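You operate a simulated robot arm through the tools that you are given. There is no shell and no other tool. Be economical: measure what you need, move in short steps, check, and stop when the job is done.

The job below is to be done with a simulated two-armed robot. You get a single attempt, and the scene is never put back.

## Task
Check the caliper on the 20 mm block and trim it till it reads true.
Fine: draw the jaw back to its catch, stand the block between the tips, let the jaw close on it; it stays there. Set down upright: what you pick out.

The check looks at the end state, three seconds after you hand in, the way a careful person would. Anything else that was tipped, shoved, dropped, spilled or broken makes it a failure.

## Robot
Two 6-joint arms with two-finger grippers on one trunk, on a base that drives. Base frame: it is fixed to the floor where the robot stands at the start and does not move with it; the origin is under the middle of the robot, x ahead of it, y to its left, z up; the surface under the hand at the start is at about z = 86.2. Units: cm, degrees, N and s.
The left shoulder is at the start at [3, 17.8, 93.8], the right one opposite. With the tool pointing down near the work surface each hand reaches from about 10 to 84 cm from the robot's upright axis, wherever it stands, measured 20 degrees to its own side. Places, roughly: blue trim knob [40, 0, 90]; grey sliding jaw [50, 0, 90]; white caliper [50, -10, 90]. Payload 2.54 kg a hand.
The tool frame of a hand sits at the grasp point between the pads (the TCP): z along the fingers, y along the line on which they close. The tips reach 3 cm beyond it. The gripper opens to 11.6 cm. The gripper's body begins 9.5 cm behind the TCP.
Orientation is that of the tool frame in the base frame, as [roll, pitch, yaw] about the fixed x, y, z axes, in that order (R = Rz(yaw) Ry(pitch) Rx(roll)). With the fingers straight down and closing along the base's y, the tool's x points along the base's -x, its y along +y and its z along -z.

## Interface
- The arms move only by the tool drive_tool. It takes "left_increments", "right_increments" or both (then of equal length, played together; a hand with none holds still); each is a list of rows, each a list of 7 numbers: the shift along the tool's x, y, z in units of 20 mm (1.0 is 20 mm), then the turn, a rotation vector about the tool's x, y, z in units of 8 degrees (1.0 is 8 degrees), then the gripper command, from -1 (fully open) to 1 (shut), values between in proportion. In form: [[x, y, z, ax, ay, az, gripper], ...]. A call has 1 to 10 rows; each row shifts and turns the commanded pose from where the row before left it, along the tool's axes as they then stand. A call with a number of a shift or a turn outside -1 to 1 is refused whole. A row lasts 0.2 s, in which the tool goes at most 5 cm and 8.6 degrees; a call with a longer step from one row to the next is refused whole, and so is a gripper value outside its range. Where a pose cannot be reached the arm comes as near as it can. A force on the tool above 70 N (or 10 N above the force at the start of the call, whichever is more), or a blocked arm, ends the call early, and 0.2 s more pass. Each finger travels about 15.3 cm/s and halts on what it meets, pressing with about 32 N; the grip force reading is that of the motor and also rises with nothing between the fingers. The clock runs only during rows and for 0.2 s after the last one: add rows that do not move to give the fingers time. It gives the time, the measured TCP pose, the force on the tool (base axes), the opening and the grip force at its end, in the units of the frame above (readings bear some noise), with the torque about the TCP (base axes, N m) and any sound that the robot's microphone picked up.
- Cameras (640 x 400 px; columns grow to the right, rows downward): "scene" is now at [4.36, -2.05, 167.17]; the picture's right is [-0.36, -0.93, 0.00], its down [-0.73, 0.29, -0.62] and it looks along [0.58, -0.23, -0.78] (base axes); focal length 282 px, centre (320, 200). "left" rides on the left gripper at [6.9, 1.5, -12.2] in its tool frame; the picture's right is [-0.21, 0.98, 0.00], its down [-0.83, -0.18, -0.53] and it looks along [-0.52, -0.11, 0.85] (tool axes); focal length 251 px, centre (320, 200). "right" rides on the right gripper at [6.9, -1.5, -12.2] in its tool frame; the picture's right is [0.21, 0.98, 0.00], its down [-0.83, 0.18, -0.53] and it looks along [-0.52, 0.11, 0.85] (tool axes); focal length 251 px, centre (320, 200). There is no depth. A picture from a camera that has moved, and an enlarged one, comes with that camera's place and axes in the base frame and with its lens. The place of the scene camera against the robot may be out by one fixed shift of up to 2.5 cm in any direction.
- grab_frame(camera): a new picture of that camera. No time passes.
- lift_body(by): slides the trunk up (or, below 0, down) by that many cm; the arms and the scene camera ride with it, the base frame stays. It gives what a move gives, with no picture.
- base_move(legs): drives the robot by 1 to 6 legs, each [ahead, left, turn to the left] in cm, cm and degrees, along the robot's own axes; the way and the turn of a leg run together, so that a leg with both is an arc; at most 150 cm and 180 degrees a leg. The arms and the cameras ride along, it lands a little off, and it stops where it bumps. It gives what a move gives.
- pan_tilt(pan, tilt): turns the head with the scene camera to pan (to the left, within 143 degrees either way) and tilt (down, from -29 to 69), counted from straight ahead of the robot. It gives what a move gives.
- zoom(camera, box): a new picture of the part [left, top, right, bottom] of that camera's present view, enlarged. No time passes.
- close_job(): hands the job in; it is judged then, once.

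Go step by step. Nothing tells you exact positions but the pictures and the camera data: compare them with the known pose of the tool, close in by small moves and look again before you grip or let go. The budget is 120 turns and 92 pictures, counting those below and the enlarged ones. Unless the task says otherwise, let go and move clear before handing in, and close with one line.

The tools are called after ">>>" as a command line: name --argument value ..., lists and objects as JSON in quotes. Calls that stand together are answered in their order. drive_tool: Moves the arms, as the interface text tells. Its arguments: {"type":"object","properties":{"left_increments":{"type":"array"},"right_increments":{"type":"array"}},"required":[]} The other tools are called the same way: lift_body (by) slides the trunk up or down; base_move (legs) drives the base; pan_tilt (pan, tilt) turns the head that bears the scene camera; grab_frame (camera) takes a picture; zoom (camera, box) takes an enlarged picture of a part of a camera's view; close_job () hands the job in.

At the start:

```text
t: 0.0
left_tcp_pos: [49.61, 5.97, 117.1]
left_tcp_rot: [179.9, -0.1, 180.0]
left_force: [-0.5, -0.7, -0.3]
left_torque: [0.01, -0.03, -0.01]
left_width: 11.6
left_finger_force: 0.0
right_tcp_pos: [37.31, -31.09, 116.65]
right_tcp_rot: [180.0, 0.0, -179.9]
right_force: [0.3, 0.3, 0.5]
right_torque: [0.01, 0.02, 0.04]
right_width: 11.6
right_finger_force: 0.0
trunk travel left (down, up): [-15.0, 39.0]
robot x, y, heading: [-0.02, -0.12, 0.4]
head pan, tilt: [-21.4, 51.5]
```

scene: 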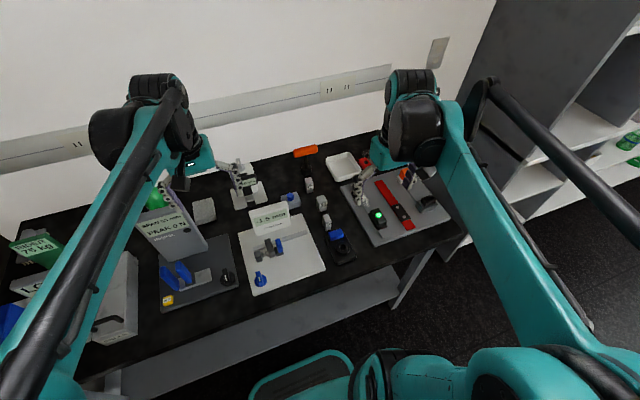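
right: 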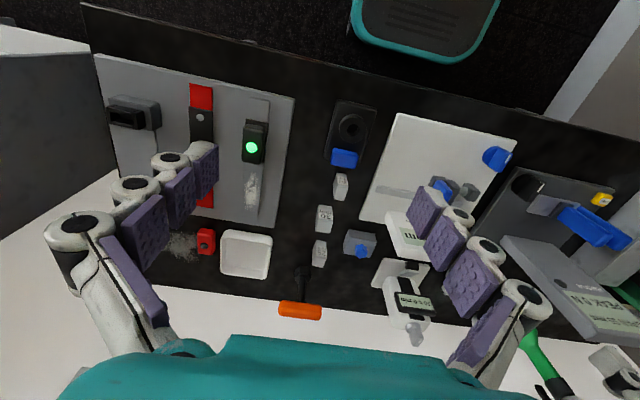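
left: 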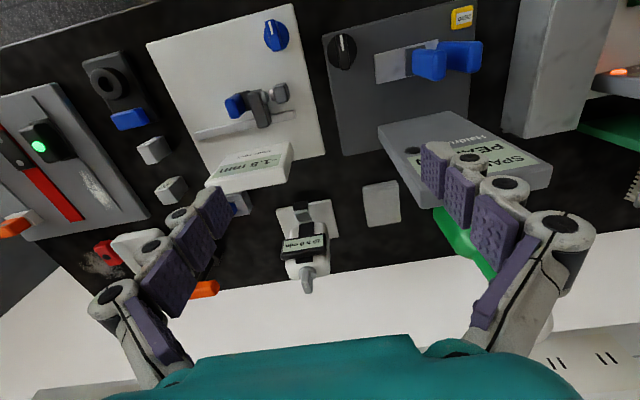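

I see a white caliper plate with a grey jaw and blue knob in the middle of the bench, and three small blocks to its right. I'll zoom in to read labels and geometry.

>>> zoom --camera "scene" --box '[220, 150, 360, 300]'

>>> zoom --camera "left" --box '[80, 0, 340, 220]'

>>> zoom --camera "right" --box '[290, 90, 530, 290]'

```text
2.67 times, centred on (290, 225) of scene
camera zoom: at [4.36, -2.05, 167.17], right [-0.36, -0.93, 0.0], down [-0.73, 0.29, -0.62], along [0.58, -0.23, -0.78], focal length 751 px, centre (400, 133)
```

zoom: 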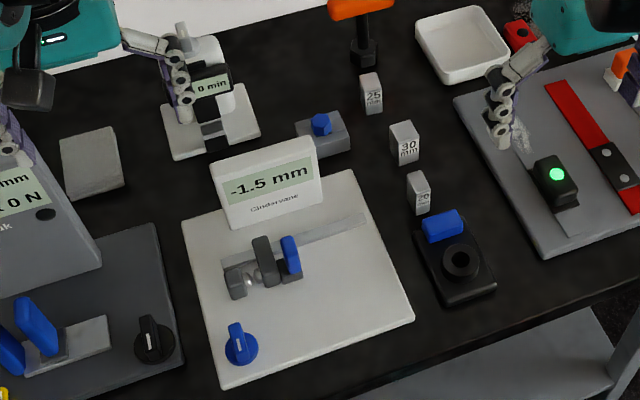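

```text
1.82 times, centred on (210, 110) of left
camera zoom: at [42.8, 7.51, 129.15], right [0.21, 0.98, 0.0], down [0.83, -0.18, 0.53], along [0.52, -0.11, -0.85], focal length 457 px, centre (520, 364)
```

zoom: 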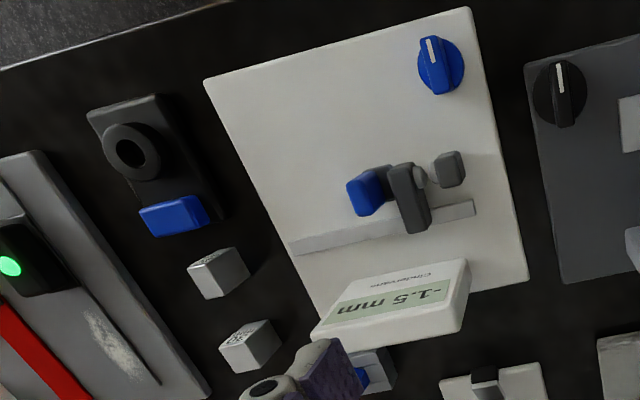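

```text
2.00 times, centred on (410, 190) of right
camera zoom: at [30.37, -32.67, 128.84], right [-0.21, 0.98, 0.0], down [0.83, 0.18, 0.53], along [0.52, 0.11, -0.85], focal length 503 px, centre (140, 220)
```

zoom: 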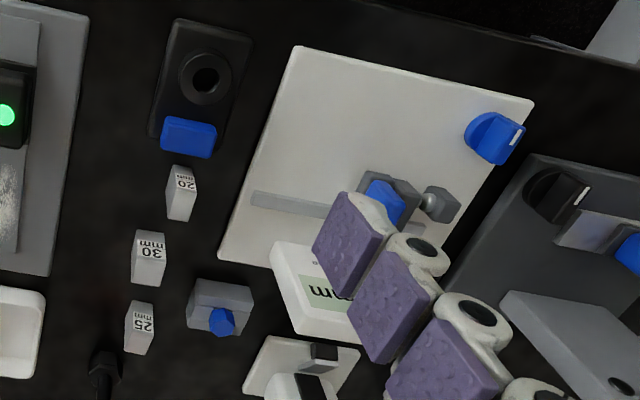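

The plate is axis-aligned (front edge x≈38, y from 5 to −16.6), with the jaw near (48,−3), the knob near (41,2) and the 20 mm block near (52,−24). I'll move the left hand's camera closer for a better look.

>>> drive_tool --left_increments '[[0.686, -0.536, 0.93, 0, 0, 0, -1], [0.686, -0.536, 0.93, 0, 0, 0, -1], [0.686, -0.536, 0.93, 0, 0, 0, -1], [0.686, -0.536, 0.93, 0, 0, 0, -1], [0.686, -0.536, 0.93, 0, 0, 0, -1], [0.686, -0.536, 0.93, 0, 0, 0, -1], [0.686, -0.536, 0.93, 0, 0, 0, -1]]'

>>> grab_frame --camera "left"

>>> grab_frame --camera "right"

```text
t: 1.6
left_tcp_pos: [39.72, -1.54, 104.31]
left_tcp_rot: [180.0, 0.1, 180.0]
left_force: [-0.2, -0.2, 1.1]
left_torque: [-0.01, 0.02, 0.03]
left_width: 11.61
left_finger_force: 0.0
right_tcp_pos: [37.37, -31.13, 116.67]
right_tcp_rot: [179.9, -0.1, 180.0]
right_force: [0.1, -0.2, 0.4]
right_torque: [0.02, 0.02, 0.01]
right_width: 11.61
right_finger_force: 0.0
trunk travel left (down, up): [-15.0, 39.0]
robot x, y, heading: [0.09, -0.05, 0.1]
head pan, tilt: [-21.4, 51.5]
```

```text
85 pictures are left
camera left: at [32.92, 0.03, 116.2], right [0.21, 0.98, 0.0], down [0.83, -0.18, 0.53], along [0.52, -0.11, -0.85], focal length 251 px, centre (320, 200)
```

left: 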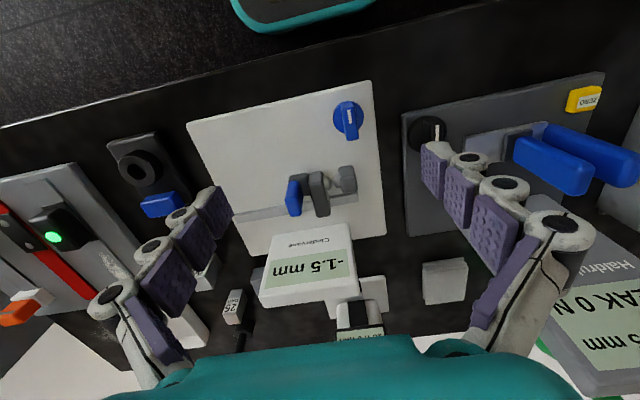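

```text
84 pictures are left
camera right: at [30.36, -32.69, 128.84], right [-0.21, 0.98, 0.0], down [0.83, 0.18, 0.53], along [0.52, 0.11, -0.85], focal length 251 px, centre (320, 200)
```

right: 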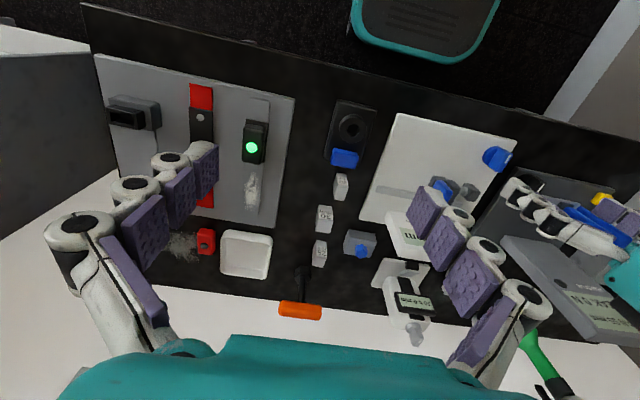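

The left camera now shows jaw, anvil, knob and display clearly. I'll zoom to get heights and shape.

>>> zoom --camera "left" --box '[240, 80, 400, 240]'

>>> zoom --camera "scene" --box '[235, 215, 305, 290]'

>>> zoom --camera "right" --box '[310, 95, 380, 275]'

```text
2.50 times, centred on (320, 160) of left
camera zoom: at [32.92, 0.03, 116.2], right [0.21, 0.98, 0.0], down [0.83, -0.18, 0.53], along [0.52, -0.11, -0.85], focal length 629 px, centre (320, 300)
```

zoom: 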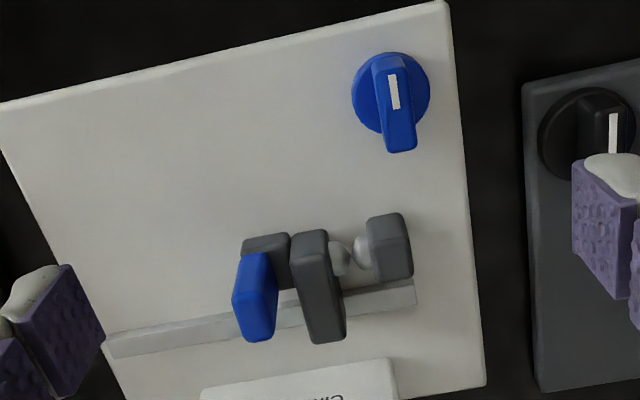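

```text
5.33 times, centred on (270, 252) of scene
camera zoom: at [4.34, -2.08, 167.17], right [-0.36, -0.93, 0.0], down [-0.73, 0.29, -0.62], along [0.58, -0.23, -0.78], focal length 1502 px, centre (587, -80)
```

zoom: 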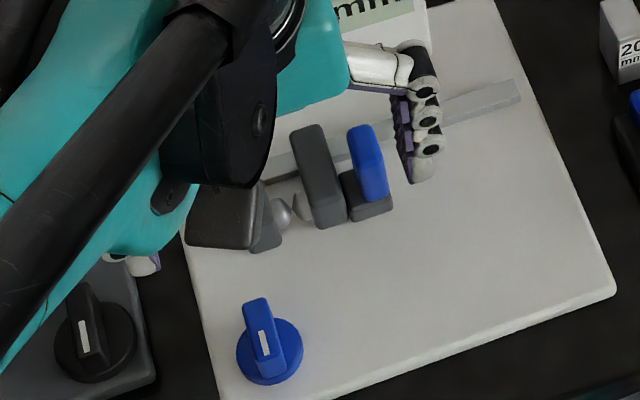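

```text
2.22 times, centred on (345, 185) of right
camera zoom: at [30.36, -32.69, 128.84], right [-0.21, 0.98, 0.0], down [0.83, 0.18, 0.53], along [0.52, 0.11, -0.85], focal length 559 px, centre (264, 233)
```

zoom: 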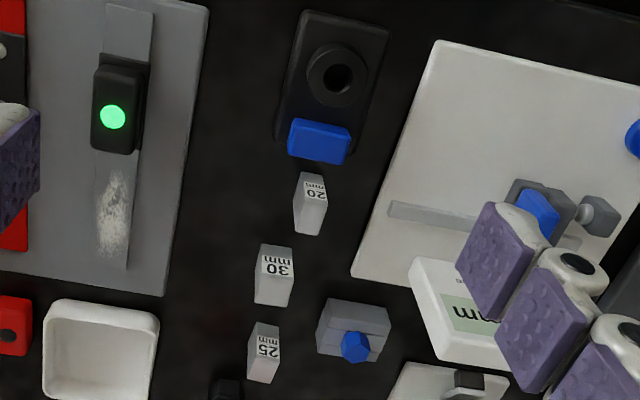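

The jaw carriage's shape isn't clear enough from above. I'll turn the right hand by −90° so its camera looks toward +y along the rail, which is also the orientation for gripping the block across x.

>>> drive_tool --right_increments '[[0, 0, 0, 0, 0, -1, -1], [0, 0, 0, 0, 0, -1, -1], [0, 0, 0, 0, 0, -1, -1], [0, 0, 0, 0, 0, -1, -1], [0, 0, 0, 0, 0, -1, -1], [0, 0, 0, 0, 0, -1, -1], [0, 0, 0, 0, 0, -1, -1], [0, 0, 0, 0, 0, -1, -1], [0, 0, 0, 0, 0, -1, -1], [0, 0, 0, 0, 0, -1, -1]]' --left_increments '[[0, 0.5, -0.5, 0, 0, 0, -1], [0, 0.5, -0.5, 0, 0, 0, -1], [0, 0.5, -0.5, 0, 0, 0, -1], [0, 0.5, -0.5, 0, 0, 0, -1], [0, 0.5, -0.5, 0, 0, 0, -1], [0, 0.5, -0.5, 0, 0, 0, -1], [0, 0.5, -0.5, 0, 0, 0, -1], [0, 0.5, -0.5, 0, 0, 0, -1], [0, 0.5, -0.5, 0, 0, 0, -1], [0, 0.5, 0, 0, 0, 0, -1]]'

>>> drive_tool --right_increments '[[-1, 0, 0.8, 0, 0, -0.9, -1], [-1, -0.9, 0.8, 0, 0, -0.35, -1], [-0.3, -0.9, 0.8, 0, 0, 0, -1], [0, -0.9, 0.8, 0, 0, 0, -1], [0, -0.9, 0.8, 0, 0, 0, -1], [0, -0.9, 0, 0, 0, 0, -1]]'

>>> grab_frame --camera "right"

```text
t: 3.8
left_tcp_pos: [39.91, 8.49, 113.14]
left_tcp_rot: [180.0, 0.1, 180.0]
left_force: [-0.3, 0.7, -0.3]
left_torque: [-0.02, -0.01, -0.03]
left_width: 11.6
left_finger_force: 0.0
right_tcp_pos: [37.24, -31.13, 116.76]
right_tcp_rot: [-179.9, 0.0, -99.8]
right_force: [0.1, -0.2, 0.1]
right_torque: [-0.03, 0.0, 0.0]
right_width: 11.6
right_finger_force: 0.1
trunk travel left (down, up): [-15.0, 39.0]
robot x, y, heading: [-0.12, -0.1, -0.2]
head pan, tilt: [-21.4, 51.5]
```

```text
t: 5.2
left_tcp_pos: [40.0, 8.45, 113.07]
left_tcp_rot: [-180.0, 0.0, 179.9]
left_force: [-0.3, 0.8, -0.1]
left_torque: [0.04, 0.0, 0.0]
left_width: 11.61
left_finger_force: 0.1
right_tcp_pos: [46.95, -26.55, 108.65]
right_tcp_rot: [-180.0, 0.0, -90.1]
right_force: [0.2, -0.2, -1.0]
right_torque: [0.0, 0.02, 0.02]
right_width: 11.61
right_finger_force: 0.0
trunk travel left (down, up): [-15.0, 39.0]
robot x, y, heading: [0.25, 0.01, 0.1]
head pan, tilt: [-21.4, 51.5]
```

```text
80 pictures are left
camera right: at [48.41, -33.51, 120.75], right [-0.98, -0.21, 0.0], down [-0.18, 0.83, 0.53], along [-0.12, 0.52, -0.85], focal length 251 px, centre (320, 200)
```

right: 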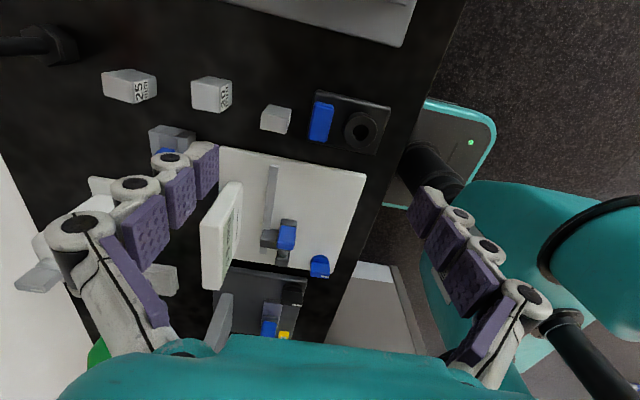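

The right camera now looks along +y. I'll tilt it up by 32° for a lower view of the jaw.

>>> drive_tool --right_increments '[[0, 0, 0, 0, -1, 0, -1], [0, 0, 0, 0, -1, 0, -1], [0, 0, 0, 0, -1, 0, -1], [0, 0, 0, 0, -1, 0, -1], [0, 0, 0, 0, 0, 0, -1]]'

>>> zoom --camera "right" --box '[200, 60, 440, 300]'

```text
t: 6.4
left_tcp_pos: [39.88, 8.46, 112.92]
left_tcp_rot: [-179.9, 0.0, -180.0]
left_force: [0.3, 0.5, -0.2]
left_torque: [-0.03, -0.01, -0.01]
left_width: 11.61
left_finger_force: 0.1
right_tcp_pos: [46.8, -26.71, 108.77]
right_tcp_rot: [179.9, 32.0, -90.0]
right_force: [-0.9, -0.2, -0.2]
right_torque: [0.02, -0.01, 0.02]
right_width: 11.58
right_finger_force: 0.1
trunk travel left (down, up): [-15.0, 39.0]
robot x, y, heading: [0.12, 0.06, -0.3]
head pan, tilt: [-21.4, 51.5]
```

```text
1.67 times, centred on (320, 180) of right
camera zoom: at [48.22, -38.96, 115.3], right [-0.98, -0.18, -0.11], down [-0.18, 0.42, 0.89], along [-0.11, 0.89, -0.44], focal length 419 px, centre (320, 233)
```

zoom: 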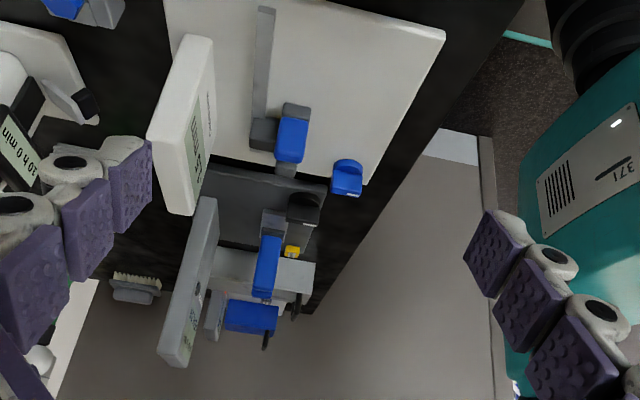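

>>> zoom --camera "right" --box '[270, 100, 350, 190]'

```text
4.44 times, centred on (310, 145) of right
camera zoom: at [48.22, -38.96, 115.3], right [-0.98, -0.18, -0.11], down [-0.18, 0.42, 0.89], along [-0.11, 0.89, -0.44], focal length 1118 px, centre (364, 444)
```

zoom: 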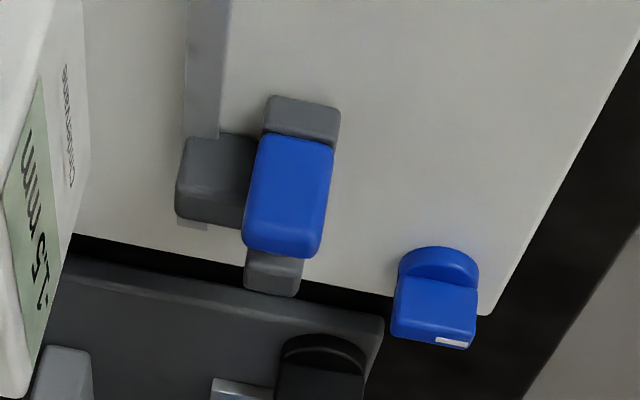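

The blue tab stands on the jaw's −y side (x 47–49.3, y≈−6, top z≈92), with the tips near (47.3,−1.5,89). I'll level the right hand, go above the tab with moderate opening, and move the left hand aside.

>>> drive_tool --right_increments '[[0, 0, 0, 0, 1, 0, -1], [0, 0, 0, 0, 1, 0, -0.5], [0, 0, 0, 0, 1, 0, 0], [0, 0, 0, 0, 1, 0, 0.138], [-0.8, -0.1, 0, 0, 0, 0, 0.138], [-0.9, -0.1, 0, 0, 0, 0, 0.138], [-0.9, -0.1, 0, 0, 0, 0, 0.138], [-0.9, -0.1, 0, 0, 0, 0, 0.138], [-0.9, -0.1, 0, 0, 0, 0, 0.138], [-0.9, -0.1, 0, 0, 0, 0, 0.138]]' --left_increments '[[0, 0.5, 0, 0, 0, 0, -1], [0, 0.5, 0, 0, 0, 0, -1], [0, 0.5, 0, 0, 0, 0, -1], [0, 0.5, 0, 0, 0, 0, -1], [0, 0.5, 0, 0, 0, 0, -1], [0, 0, 0, 0, 0, 0, -1], [0, 0, 0, 0, 0, 0, -1], [0, 0, 0, 0, 0, 0, -1], [0, 0, 0, 0, 0, 0, -1], [0, 0, 0, 0, 0, 0, -1]]'

>>> drive_tool --right_increments '[[-0.9, 0, 0.4, 0, 0, 0, 0.138], [-0.9, 0, 0.6, 0, 0, 0, 0.138], [-0.9, 0, 0.8, 0, 0, 0, 0.138], [-0.9, 0, 0.8, 0, 0, 0, 0.138], [-0.9, 0, 0.8, 0, 0, 0, 0.138], [-0.4, 0, 0.8, 0, 0, 0, 0.138], [0, 0, 0, 0, 0, 0, 0.138]]'

>>> grab_frame --camera "right"

>>> grab_frame --camera "left"

```text
t: 8.6
left_tcp_pos: [39.94, 13.45, 113.19]
left_tcp_rot: [179.9, 0.0, 180.0]
left_force: [-0.1, 0.8, 0.4]
left_torque: [-0.04, -0.02, 0.02]
left_width: 11.6
left_finger_force: 0.0
right_tcp_pos: [47.8, -16.21, 108.79]
right_tcp_rot: [-180.0, 0.0, -90.0]
right_force: [-0.2, 0.4, 0.3]
right_torque: [-0.04, -0.01, -0.01]
right_width: 4.98
right_finger_force: 0.0
trunk travel left (down, up): [-15.0, 39.0]
robot x, y, heading: [-0.17, -0.16, 0.1]
head pan, tilt: [-21.4, 51.5]
```

```text
t: 10.2
left_tcp_pos: [40.03, 13.42, 113.06]
left_tcp_rot: [-180.0, 0.0, 180.0]
left_force: [-0.2, -0.2, -0.8]
left_torque: [-0.01, -0.01, -0.02]
left_width: 11.57
left_finger_force: 0.0
right_tcp_pos: [47.98, -6.22, 100.1]
right_tcp_rot: [180.0, -0.1, -90.0]
right_force: [-1.3, 0.3, 0.7]
right_torque: [0.0, -0.03, -0.01]
right_width: 4.98
right_finger_force: 0.1
trunk travel left (down, up): [-15.0, 39.0]
robot x, y, heading: [0.12, -0.01, -0.2]
head pan, tilt: [-21.4, 51.5]
```

```text
77 pictures are left
camera right: at [49.43, -13.17, 112.34], right [-0.98, -0.21, 0.0], down [-0.18, 0.83, 0.53], along [-0.11, 0.52, -0.85], focal length 251 px, centre (320, 200)
```

right: 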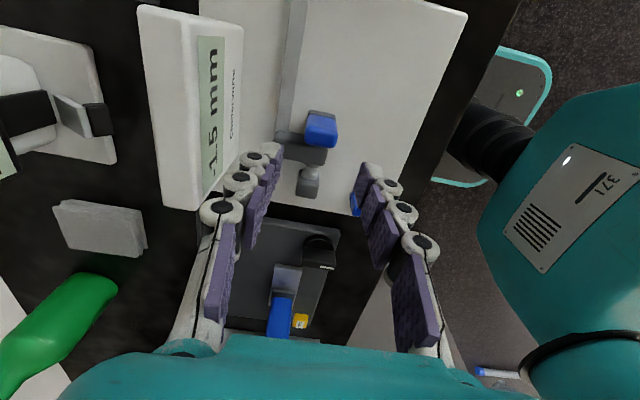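

```text
76 pictures are left
camera left: at [33.17, 15.09, 125.21], right [0.21, 0.98, 0.0], down [0.83, -0.18, 0.53], along [0.52, -0.11, -0.85], focal length 251 px, centre (320, 200)
```

left: 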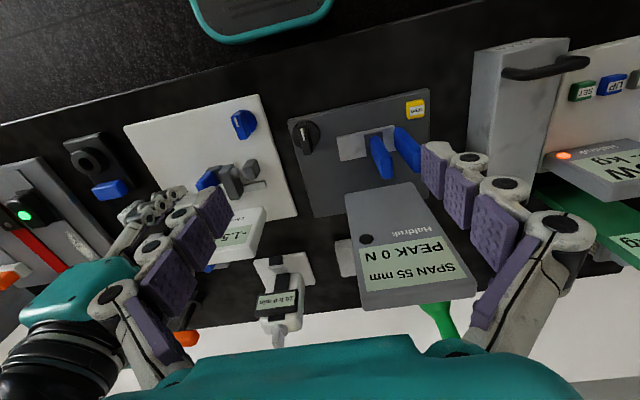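

>>> zoom --camera "right" --box '[240, 80, 400, 220]'

```text
2.86 times, centred on (320, 150) of right
camera zoom: at [49.43, -13.17, 112.34], right [-0.98, -0.21, 0.0], down [-0.18, 0.83, 0.53], along [-0.11, 0.52, -0.85], focal length 718 px, centre (320, 343)
```

zoom: 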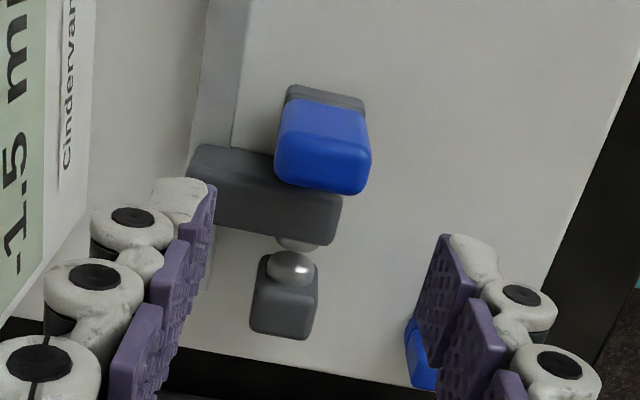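

The tab's top centre is at about (48.0,−6.5,92) and the fin behind it tops at z≈90. I'll descend to z 92.5, slightly to the −y side, and grip the tab across x.

>>> drive_tool --right_increments '[[0.2, 0, 0.8, 0, 0, 0, 0.138], [0.2, 0, 0.8, 0, 0, 0, 0.138], [0, 0, 0.8, 0, 0, 0, 0.138], [0, 0, 0.8, 0, 0, 0, 0.138], [0, 0, 0.6, 0, 0, 0, 0.138], [0, 0, 0, 0, 0, 0, 0.138]]'

>>> grab_frame --camera "right"

>>> zoom --camera "left" --box '[110, 90, 310, 290]'

```text
t: 11.6
left_tcp_pos: [40.02, 13.36, 113.1]
left_tcp_rot: [180.0, 0.1, 179.9]
left_force: [-1.4, -0.2, 0.8]
left_torque: [-0.01, -0.01, -0.02]
left_width: 11.59
left_finger_force: 0.1
right_tcp_pos: [47.95, -7.02, 92.56]
right_tcp_rot: [-180.0, 0.0, -90.1]
right_force: [0.6, 0.7, 0.6]
right_torque: [0.05, 0.0, -0.02]
right_width: 5.03
right_finger_force: 0.2
trunk travel left (down, up): [-15.0, 39.0]
robot x, y, heading: [0.19, -0.27, -0.0]
head pan, tilt: [-21.4, 51.5]
```

```text
74 pictures are left
camera right: at [49.47, -13.95, 104.78], right [-0.98, -0.21, 0.0], down [-0.18, 0.83, 0.53], along [-0.11, 0.52, -0.85], focal length 251 px, centre (320, 200)
```

right: 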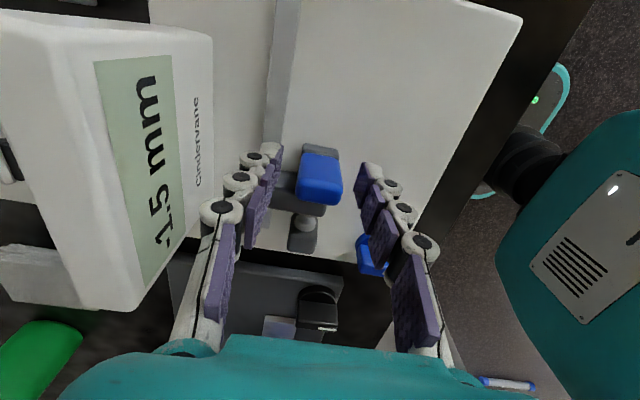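

```text
2.00 times, centred on (210, 190) of left
camera zoom: at [33.18, 15.09, 125.21], right [0.21, 0.98, 0.0], down [0.83, -0.18, 0.53], along [0.52, -0.11, -0.85], focal length 503 px, centre (540, 220)
```

zoom: 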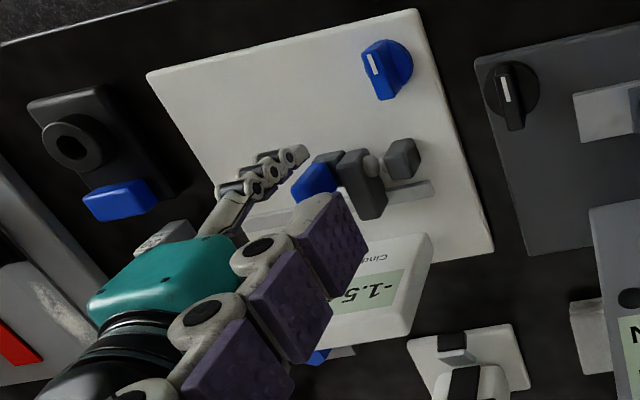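

The tab sits between the fingers and nothing else is close. I'll close on it.

>>> drive_tool --right_increments '[[0, 0, 0, 0, 0, 0, 0.4], [0, 0, 0, 0, 0, 0, 0.6], [0, 0, 0, 0, 0, 0, 0.75], [0, 0, 0, 0, 0, 0, 0.8], [0, 0, 0, 0, 0, 0, 0.8]]'

>>> grab_frame --camera "right"

```text
t: 12.8
left_tcp_pos: [39.84, 13.37, 113.17]
left_tcp_rot: [179.9, 0.0, -180.0]
left_force: [-0.3, -1.0, 0.4]
left_torque: [0.01, 0.02, -0.01]
left_width: 11.59
left_finger_force: 0.1
right_tcp_pos: [48.05, -7.04, 92.73]
right_tcp_rot: [180.0, 0.0, -90.0]
right_force: [-6.1, 0.4, -7.2]
right_torque: [-0.04, 0.14, 0.02]
right_width: 2.72
right_finger_force: 45.3
trunk travel left (down, up): [-15.0, 39.0]
robot x, y, heading: [0.33, -0.11, 0.0]
head pan, tilt: [-21.4, 51.5]
```

```text
72 pictures are left
camera right: at [49.44, -13.95, 104.79], right [-0.98, -0.21, 0.0], down [-0.18, 0.83, 0.53], along [-0.12, 0.52, -0.85], focal length 251 px, centre (320, 200)
```

right: 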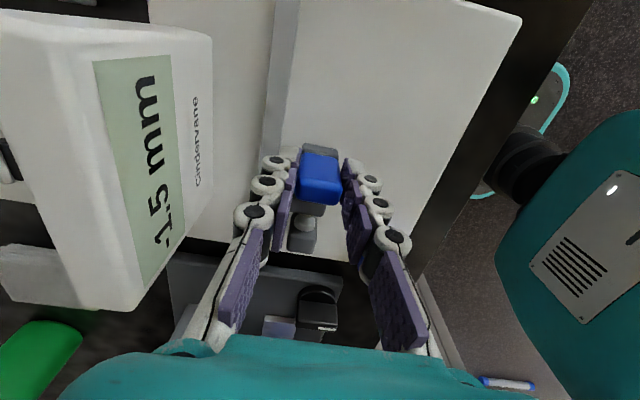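

The tab is gripped (width 2.7). I'll draw the jaw back toward −y slowly.

>>> drive_tool --right_increments '[[0.2, 0, 0, 0, 0, 0, 0.8], [0.2, 0, 0, 0, 0, 0, 0.8], [0.2, 0, 0, 0, 0, 0, 0.8], [0.2, 0, 0, 0, 0, 0, 0.8], [0.2, 0, 0, 0, 0, 0, 0.8]]'

>>> grab_frame --camera "right"

```text
t: 14.0
left_tcp_pos: [39.97, 13.39, 113.12]
left_tcp_rot: [-180.0, 0.1, 180.0]
left_force: [-0.3, 0.7, -0.2]
left_torque: [-0.02, 0.0, -0.01]
left_width: 11.6
left_finger_force: 0.1
right_tcp_pos: [47.94, -9.05, 92.77]
right_tcp_rot: [-180.0, 0.1, -90.0]
right_force: [-10.3, 2.0, -24.3]
right_torque: [0.17, 0.28, 0.07]
right_width: 2.69
right_finger_force: 45.0
trunk travel left (down, up): [-15.0, 39.0]
robot x, y, heading: [0.35, 0.01, 0.2]
head pan, tilt: [-21.4, 51.5]
```

```text
71 pictures are left
camera right: at [49.44, -15.99, 104.79], right [-0.98, -0.21, 0.0], down [-0.18, 0.83, 0.53], along [-0.11, 0.52, -0.85], focal length 251 px, centre (320, 200)
```

right: 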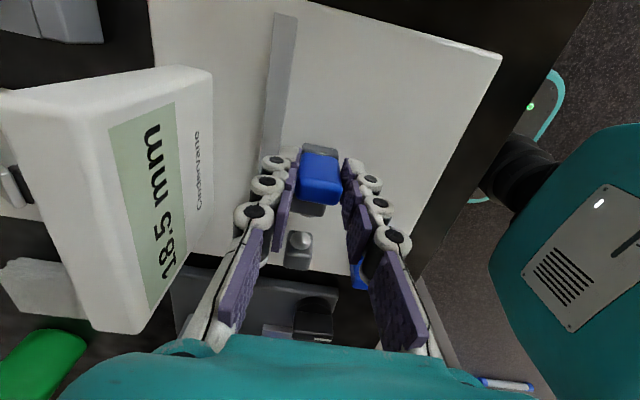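

The jaw moves with the hand, and the display reads 18.5 mm. I'll continue, relieving the vertical load slightly and watching for the catch click.

>>> drive_tool --right_increments '[[0.2, 0, -0.06, 0, 0, 0, 0.8], [0.2, 0, -0.06, 0, 0, 0, 0.8], [0.2, 0, 0, 0, 0, 0, 0.8], [0.2, 0, 0, 0, 0, 0, 0.8], [0.2, 0, 0, 0, 0, 0, 0.8]]'

```text
t: 15.2
left_tcp_pos: [40.01, 13.39, 113.18]
left_tcp_rot: [-179.9, 0.0, 179.9]
left_force: [-0.7, -0.3, 0.2]
left_torque: [0.0, 0.02, -0.01]
left_width: 11.61
left_finger_force: 0.1
right_tcp_pos: [47.9, -11.22, 92.93]
right_tcp_rot: [-180.0, 0.0, -90.0]
right_force: [-14.7, -0.2, -27.3]
right_torque: [0.39, 0.37, 0.11]
right_width: 2.71
right_finger_force: 45.2
trunk travel left (down, up): [-15.0, 39.0]
robot x, y, heading: [-0.2, -0.13, -0.0]
head pan, tilt: [-21.4, 51.5]
```

>>> drive_tool --right_increments '[[0.1, 0, 0.1, 0, 0, 0, 0.8], [0.1, 0, 0.1, 0, 0, 0, 0.8]]'

>>> grab_frame --camera "right"

```text
t: 15.8
left_tcp_pos: [39.79, 13.4, 113.23]
left_tcp_rot: [180.0, 0.1, -179.8]
left_force: [0.3, 0.1, -0.1]
left_torque: [0.02, 0.03, 0.03]
left_width: 11.61
left_finger_force: 0.1
right_tcp_pos: [47.9, -11.55, 92.74]
right_tcp_rot: [-179.8, 0.0, -90.0]
right_force: [0.3, -5.4, 32.2]
right_torque: [-0.09, -0.03, 0.02]
right_width: 2.76
right_finger_force: 44.8
trunk travel left (down, up): [-15.0, 39.0]
robot x, y, heading: [0.04, 0.18, -0.1]
head pan, tilt: [-21.4, 51.5]
```

```text
70 pictures are left
camera right: at [49.37, -18.46, 104.85], right [-0.98, -0.21, 0.0], down [-0.18, 0.83, 0.53], along [-0.11, 0.52, -0.85], focal length 251 px, centre (320, 200)
```

right: 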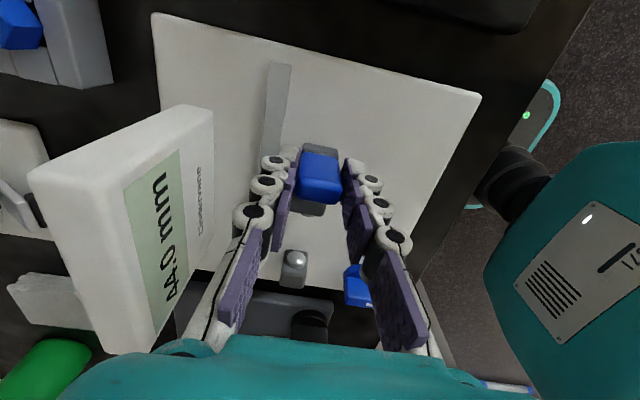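

Reading 44.0 now, no click yet. I'll go on in small steps.

>>> drive_tool --right_increments '[[0.15, 0, -0.08, 0, 0, 0, 0.8], [0.15, 0, -0.02, 0, 0, 0, 0.8], [0.15, 0, 0, 0, 0, 0, 0.8], [0, 0, 0, 0, 0, 0, 0.8]]'

```text
t: 16.8
left_tcp_pos: [40.07, 13.78, 113.08]
left_tcp_rot: [180.0, -0.1, 180.0]
left_force: [0.1, -1.1, -0.2]
left_torque: [0.01, -0.01, 0.0]
left_width: 11.61
left_finger_force: 0.2
right_tcp_pos: [48.12, -11.87, 92.75]
right_tcp_rot: [-180.0, 0.1, -90.0]
right_force: [-4.9, 31.0, -10.3]
right_torque: [0.86, 0.12, -0.1]
right_width: 2.71
right_finger_force: 45.1
trunk travel left (down, up): [-15.0, 39.0]
robot x, y, heading: [0.53, 0.22, 0.1]
head pan, tilt: [-21.4, 51.5]
```

Movement stopped at y≈−11.9 with 31 N, so this is the stop or catch. I'll look.

>>> grab_frame --camera "right"

>>> zoom --camera "left" --box '[110, 90, 310, 290]'

```text
69 pictures are left
camera right: at [49.47, -18.83, 104.86], right [-0.98, -0.22, 0.0], down [-0.18, 0.82, 0.54], along [-0.12, 0.52, -0.84], focal length 251 px, centre (320, 200)
```

right: 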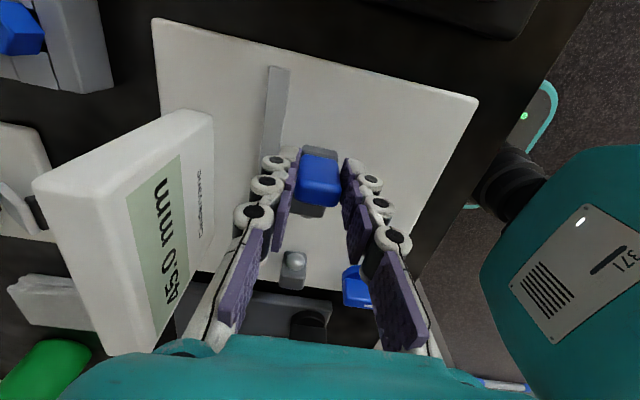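

```text
2.00 times, centred on (210, 190) of left
camera zoom: at [33.19, 15.45, 125.15], right [0.21, 0.98, 0.0], down [0.83, -0.18, 0.53], along [0.52, -0.12, -0.85], focal length 503 px, centre (540, 220)
```

zoom: 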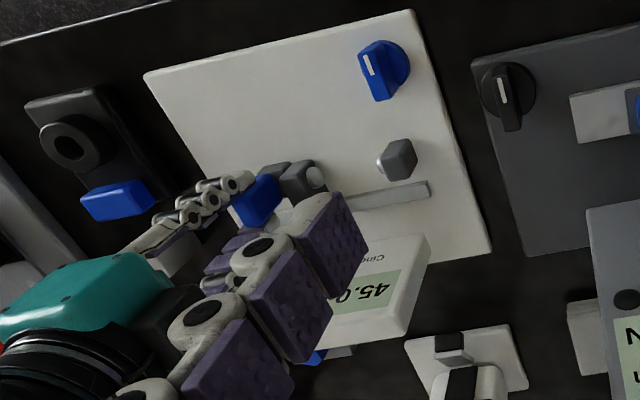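

The display reads 45.0 mm. I'll ease the hand forward 3 mm to see whether the jaw is held by the catch.

>>> drive_tool --right_increments '[[-0.2, 0, 0, 0, 0, 0, 0.8], [-0.1, 0, 0, 0, 0, 0, 0.8], [0, 0, 0, 0, 0, 0, 0.8]]'

>>> zoom --camera "right" --box '[20, 90, 420, 340]'

```text
t: 17.6
left_tcp_pos: [39.83, 13.4, 113.05]
left_tcp_rot: [180.0, 0.0, 180.0]
left_force: [-0.4, -0.2, -0.2]
left_torque: [0.02, 0.0, 0.03]
left_width: 11.58
left_finger_force: 0.1
right_tcp_pos: [47.98, -11.93, 92.82]
right_tcp_rot: [179.9, -0.1, -90.1]
right_force: [1.6, 3.9, 4.6]
right_torque: [0.38, -0.06, -0.14]
right_width: 2.7
right_finger_force: 45.1
trunk travel left (down, up): [-15.0, 39.0]
robot x, y, heading: [0.44, 0.44, 0.3]
head pan, tilt: [-21.4, 51.5]
```

```text
1.60 times, centred on (220, 215) of right
camera zoom: at [49.41, -18.73, 104.9], right [-0.98, -0.21, 0.0], down [-0.18, 0.83, 0.53], along [-0.11, 0.52, -0.85], focal length 402 px, centre (480, 176)
```

zoom: 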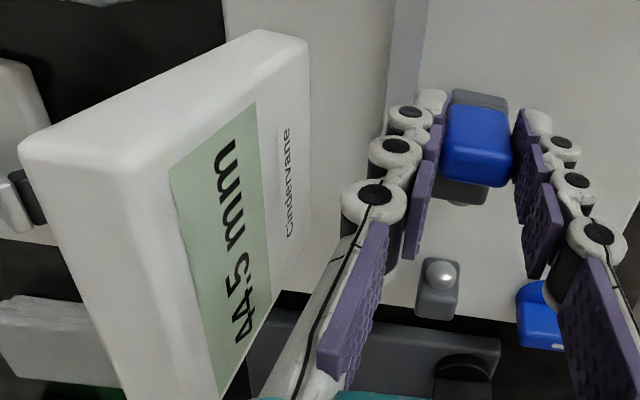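

Reads 44.5 and the force is near zero. I'll open the fingers slightly and see whether the jaw stays.

>>> drive_tool --right_increments '[[0, 0, 0, 0, 0, 0, 0.5], [0, 0, 0, 0, 0, 0, 0.35], [0, 0, 0, 0, 0, 0, 0.3], [0, 0, 0, 0, 0, 0, 0.3]]'

>>> grab_frame --camera "right"

```text
t: 18.6
left_tcp_pos: [39.93, 13.48, 113.07]
left_tcp_rot: [-180.0, 0.0, -180.0]
left_force: [-0.8, 0.0, -1.0]
left_torque: [0.02, 0.02, 0.01]
left_width: 11.62
left_finger_force: 0.0
right_tcp_pos: [48.0, -11.61, 92.7]
right_tcp_rot: [-179.9, 0.0, -90.0]
right_force: [0.7, -0.5, 0.1]
right_torque: [-0.03, -0.01, -0.01]
right_width: 4.07
right_finger_force: 0.0
trunk travel left (down, up): [-15.0, 39.0]
robot x, y, heading: [-0.07, -0.26, -0.2]
head pan, tilt: [-21.4, 51.5]
```

```text
66 pictures are left
camera right: at [49.4, -18.64, 104.85], right [-0.98, -0.21, 0.0], down [-0.18, 0.83, 0.53], along [-0.11, 0.52, -0.85], focal length 251 px, centre (320, 200)
```

right: 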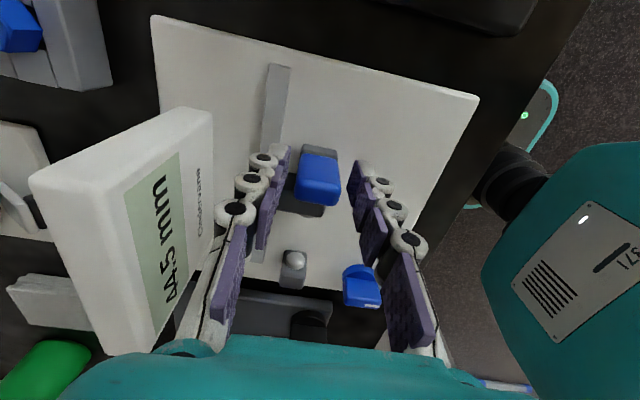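

The jaw is held by the catch at 44.5. Now I'll raise the right hand and go above the 20 mm block.

>>> drive_tool --right_increments '[[0, 0, -1, 0, 0, 0, 0.3], [0, 0, -1, 0, 0, 0, 0.3], [0, 0, -1, 0, 0, 0, 0.2], [0, 0, -1, 0, 0, 0, 0.1], [0.8, -0.2, -0.5, 0, 0, 0, 0.1], [1, -0.3, 0, 0, 0, 0, 0.1], [1, -0.3, 0, 0, 0, 0, 0.1], [1, -0.4, 0, 0, 0, 0, 0.1], [1, -0.4, 0, 0, 0, 0, 0.1], [1, -0.4, 0, 0, 0, 0, 0.1]]'

>>> drive_tool --right_increments '[[0.4, 0, 0, 0, 0, 0, 0.1], [0, 0, 0, 0, 0, 0, 0.1]]'

>>> grab_frame --camera "right"

>>> zoom --camera "right" --box '[230, 60, 410, 220]'

>>> zoom --camera "left" --box '[50, 60, 310, 290]'

```text
t: 20.8
left_tcp_pos: [40.09, 13.31, 113.17]
left_tcp_rot: [180.0, 0.0, 180.0]
left_force: [0.6, -1.5, -0.5]
left_torque: [0.01, 0.01, 0.0]
left_width: 11.62
left_finger_force: 0.1
right_tcp_pos: [52.1, -23.54, 101.58]
right_tcp_rot: [-180.0, 0.1, -90.0]
right_force: [0.4, -0.1, -0.3]
right_torque: [0.04, 0.01, 0.03]
right_width: 5.21
right_finger_force: 0.0
trunk travel left (down, up): [-15.0, 39.0]
robot x, y, heading: [-0.19, 0.07, 0.2]
head pan, tilt: [-21.4, 51.5]
```

```text
t: 21.4
left_tcp_pos: [39.79, 13.46, 113.05]
left_tcp_rot: [180.0, 0.0, 179.9]
left_force: [0.1, 0.8, -0.2]
left_torque: [-0.06, 0.01, 0.0]
left_width: 11.57
left_finger_force: 0.1
right_tcp_pos: [51.9, -24.18, 101.75]
right_tcp_rot: [180.0, 0.0, -90.0]
right_force: [0.3, 0.1, 0.1]
right_torque: [0.01, -0.02, 0.04]
right_width: 5.22
right_finger_force: 0.0
trunk travel left (down, up): [-15.0, 39.0]
robot x, y, heading: [0.17, 0.16, 0.1]
head pan, tilt: [-21.4, 51.5]
```

```text
65 pictures are left
camera right: at [53.41, -31.09, 113.91], right [-0.98, -0.21, 0.0], down [-0.18, 0.83, 0.53], along [-0.11, 0.52, -0.85], focal length 251 px, centre (320, 200)
```

right: 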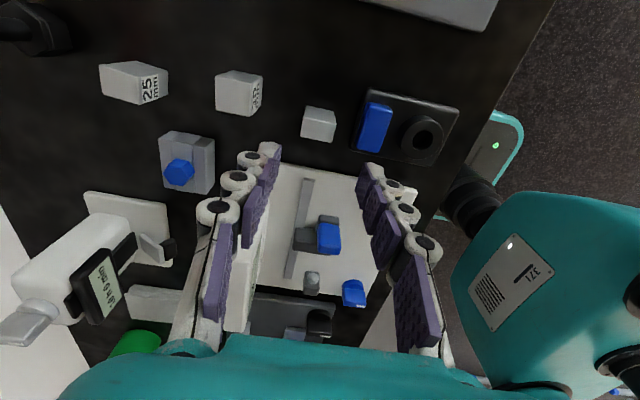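

```text
2.50 times, centred on (320, 140) of right
camera zoom: at [53.41, -31.09, 113.91], right [-0.98, -0.21, 0.0], down [-0.18, 0.83, 0.53], along [-0.11, 0.52, -0.85], focal length 629 px, centre (320, 350)
```

zoom: 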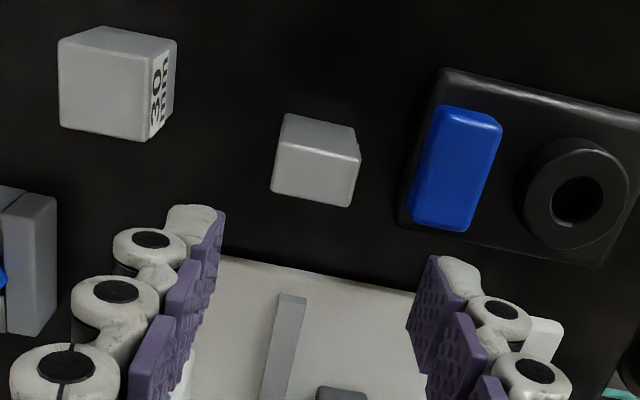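

```text
1.74 times, centred on (180, 175) of left
camera zoom: at [33.18, 15.12, 125.2], right [0.21, 0.98, 0.0], down [0.83, -0.18, 0.53], along [0.52, -0.11, -0.85], focal length 437 px, centre (564, 244)
```

zoom: 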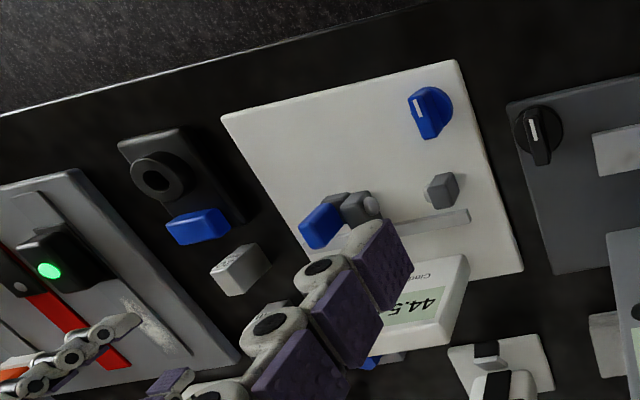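

The block stands about 2 (y) × 3 (x) × 5 (z) cm, centred near (52.2,−24.4), with its 20 mm dimension along y already. I'll lower over it with about 4.4 cm opening.

>>> drive_tool --right_increments '[[0.06, -0.08, 0.6, 0, 0, 0, 0.241], [0.06, -0.08, 0.8, 0, 0, 0, 0.241], [0, 0, 0.8, 0, 0, 0, 0.241], [0, 0, 0.8, 0, 0, 0, 0.241], [0, 0, 0.3, 0, 0, 0, 0.241], [0, 0, 0, 0, 0, 0, 0.241]]'

>>> grab_frame --camera "right"

```text
t: 22.8
left_tcp_pos: [39.98, 13.42, 113.07]
left_tcp_rot: [-180.0, 0.0, 180.0]
left_force: [-0.4, 0.4, 0.1]
left_torque: [-0.02, -0.02, -0.02]
left_width: 11.62
left_finger_force: 0.0
right_tcp_pos: [52.3, -24.4, 95.1]
right_tcp_rot: [180.0, 0.0, -90.1]
right_force: [0.1, 0.5, -0.4]
right_torque: [-0.02, 0.01, -0.01]
right_width: 4.4
right_finger_force: 0.1
trunk travel left (down, up): [-15.0, 39.0]
robot x, y, heading: [0.1, -0.07, -0.1]
head pan, tilt: [-21.4, 51.5]
```

```text
62 pictures are left
camera right: at [53.73, -31.26, 107.29], right [-0.98, -0.21, 0.0], down [-0.18, 0.83, 0.53], along [-0.11, 0.52, -0.85], focal length 251 px, centre (320, 200)
```

right: 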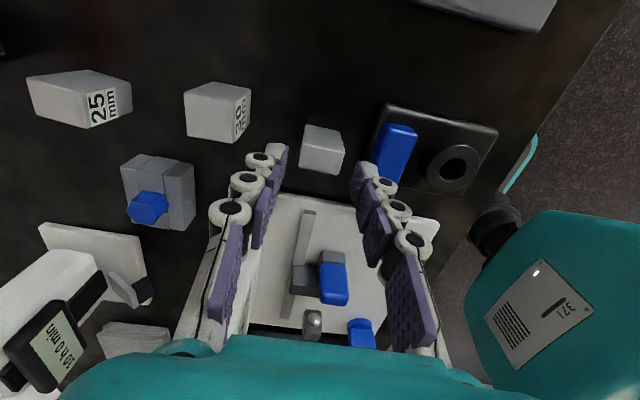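

The block is centred between the fingers. I'll go down to z≈91.7 and close.

>>> drive_tool --right_increments '[[0, 0, 0.6, 0, 0, 0, 0.241], [0, 0, 0.6, 0, 0, 0, 0.241], [0, 0, 0.5, 0, 0, 0, 0.241], [0, 0, 0, 0, 0, 0, 0.4], [0, 0, 0, 0, 0, 0, 0.5], [0, 0, 0, 0, 0, 0, 0.6], [0, 0, 0, 0, 0, 0, 0.6]]'

>>> grab_frame --camera "right"

```text
t: 24.4
left_tcp_pos: [39.97, 13.42, 113.15]
left_tcp_rot: [-179.9, 0.0, -180.0]
left_force: [-0.2, 1.0, -0.4]
left_torque: [0.01, 0.01, 0.03]
left_width: 11.61
left_finger_force: 0.0
right_tcp_pos: [52.28, -24.45, 91.68]
right_tcp_rot: [-179.9, 0.0, -90.0]
right_force: [-0.2, -0.1, 0.2]
right_torque: [-0.02, 0.03, 0.0]
right_width: 3.11
right_finger_force: 31.9
trunk travel left (down, up): [-15.0, 39.0]
robot x, y, heading: [0.03, 0.32, 0.2]
head pan, tilt: [-21.4, 51.5]
```

```text
61 pictures are left
camera right: at [53.69, -31.41, 103.78], right [-0.98, -0.21, 0.0], down [-0.18, 0.83, 0.53], along [-0.11, 0.52, -0.85], focal length 251 px, centre (320, 200)
```

right: 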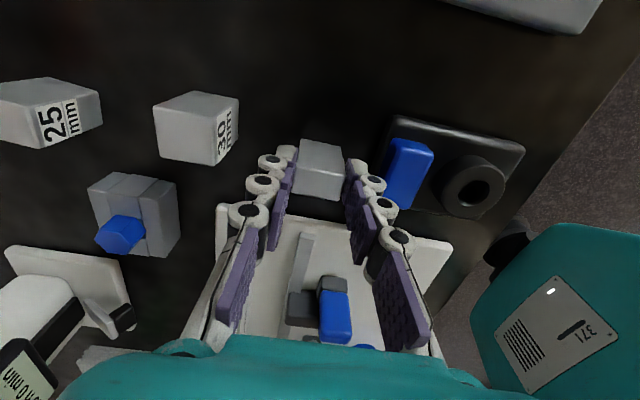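

Block gripped (3.1 cm wide). I'll lift and carry it above the gap between the tips.

>>> drive_tool --right_increments '[[0, 0, -0.5, 0, 0, 0, 0.6], [0, 0, -0.9, 0, 0, 0, 0.6], [0, 0, -0.9, 0, 0, 0, 0.6], [0, 0, -0.9, 0, 0, 0, 0.6], [0, 0, -0.9, 0, 0, 0, 0.6], [0, 0, -0.6, 0, 0, 0, 0.6], [-0.8, 0.2, 0, 0, 0, 0, 0.6], [-0.8, 0.2, 0, 0, 0, 0, 0.6], [-0.8, 0.2, 0, 0, 0, 0, 0.6], [-0.8, 0.2, 0, 0, 0, 0, 0.6]]'

>>> drive_tool --right_increments '[[-0.8, 0.2, 0, 0, 0, 0, 0.6], [-0.8, 0.2, 0, 0, 0, 0, 0.6], [-0.8, 0.2, 0, 0, 0, 0, 0.6], [-0.8, 0.2, 0, 0, 0, 0, 0.6], [-0.8, 0.2, 0, 0, 0, 0, 0.6], [-0.8, 0.2, 0, 0, 0, 0, 0.6], [-0.8, 0.2, 0, 0, 0, 0, 0.6], [-0.8, 0.2, 0, 0, 0, 0, 0.6], [0, 0, 0, 0, 0, 0, 0.6]]'

>>> grab_frame --camera "right"

>>> zoom --camera "left" --box '[110, 70, 330, 280]'

```text
t: 26.6
left_tcp_pos: [39.87, 13.4, 113.18]
left_tcp_rot: [-179.9, 0.1, 180.0]
left_force: [0.0, 0.4, -0.4]
left_torque: [-0.01, 0.0, -0.01]
left_width: 11.58
left_finger_force: 0.0
right_tcp_pos: [50.56, -17.96, 101.2]
right_tcp_rot: [-180.0, 0.0, -90.0]
right_force: [-0.3, -0.4, -1.7]
right_torque: [0.01, -0.02, 0.01]
right_width: 3.1
right_finger_force: 32.1
trunk travel left (down, up): [-15.0, 39.0]
robot x, y, heading: [-0.31, 0.19, 0.1]
head pan, tilt: [-21.4, 51.5]
```

```text
t: 28.6
left_tcp_pos: [39.93, 13.46, 113.13]
left_tcp_rot: [-180.0, 0.1, -180.0]
left_force: [-0.4, -0.4, -0.2]
left_torque: [0.04, 0.0, 0.02]
left_width: 11.6
left_finger_force: 0.0
right_tcp_pos: [47.55, -5.31, 101.22]
right_tcp_rot: [180.0, 0.0, -90.0]
right_force: [0.0, 0.1, -1.6]
right_torque: [-0.01, -0.03, -0.02]
right_width: 3.12
right_finger_force: 32.3
trunk travel left (down, up): [-15.0, 39.0]
robot x, y, heading: [-0.49, -0.14, -0.2]
head pan, tilt: [-21.4, 51.5]
```

```text
60 pictures are left
camera right: at [48.94, -12.25, 113.29], right [-0.98, -0.21, 0.0], down [-0.18, 0.83, 0.53], along [-0.11, 0.52, -0.85], focal length 251 px, centre (320, 200)
```

right: 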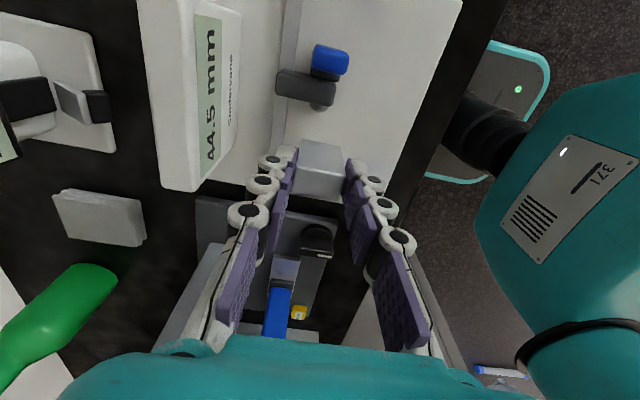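

```text
1.90 times, centred on (220, 175) of left
camera zoom: at [33.2, 15.06, 125.21], right [0.21, 0.98, 0.0], down [0.83, -0.18, 0.53], along [0.52, -0.11, -0.85], focal length 479 px, centre (510, 248)
```

zoom: 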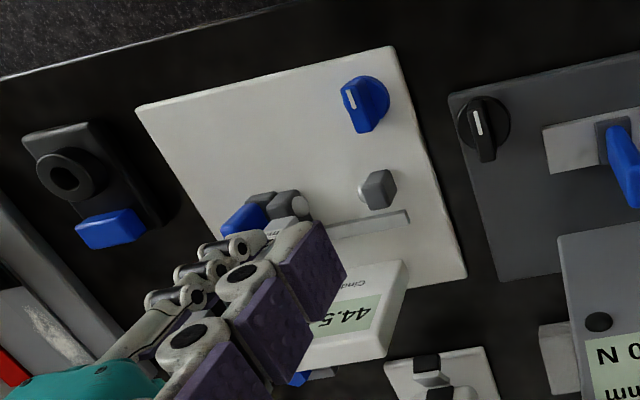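

>>> zoom --camera "right" --box '[240, 30, 400, 220]'

```text
2.11 times, centred on (320, 125) of right
camera zoom: at [48.94, -12.25, 113.29], right [-0.98, -0.21, 0.0], down [-0.18, 0.83, 0.53], along [-0.11, 0.52, -0.85], focal length 529 px, centre (320, 358)
```

zoom: 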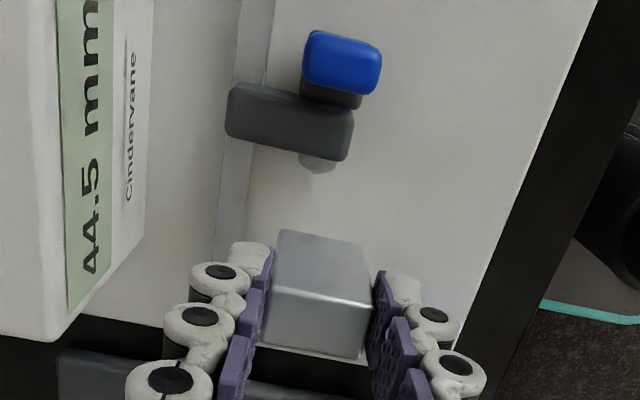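

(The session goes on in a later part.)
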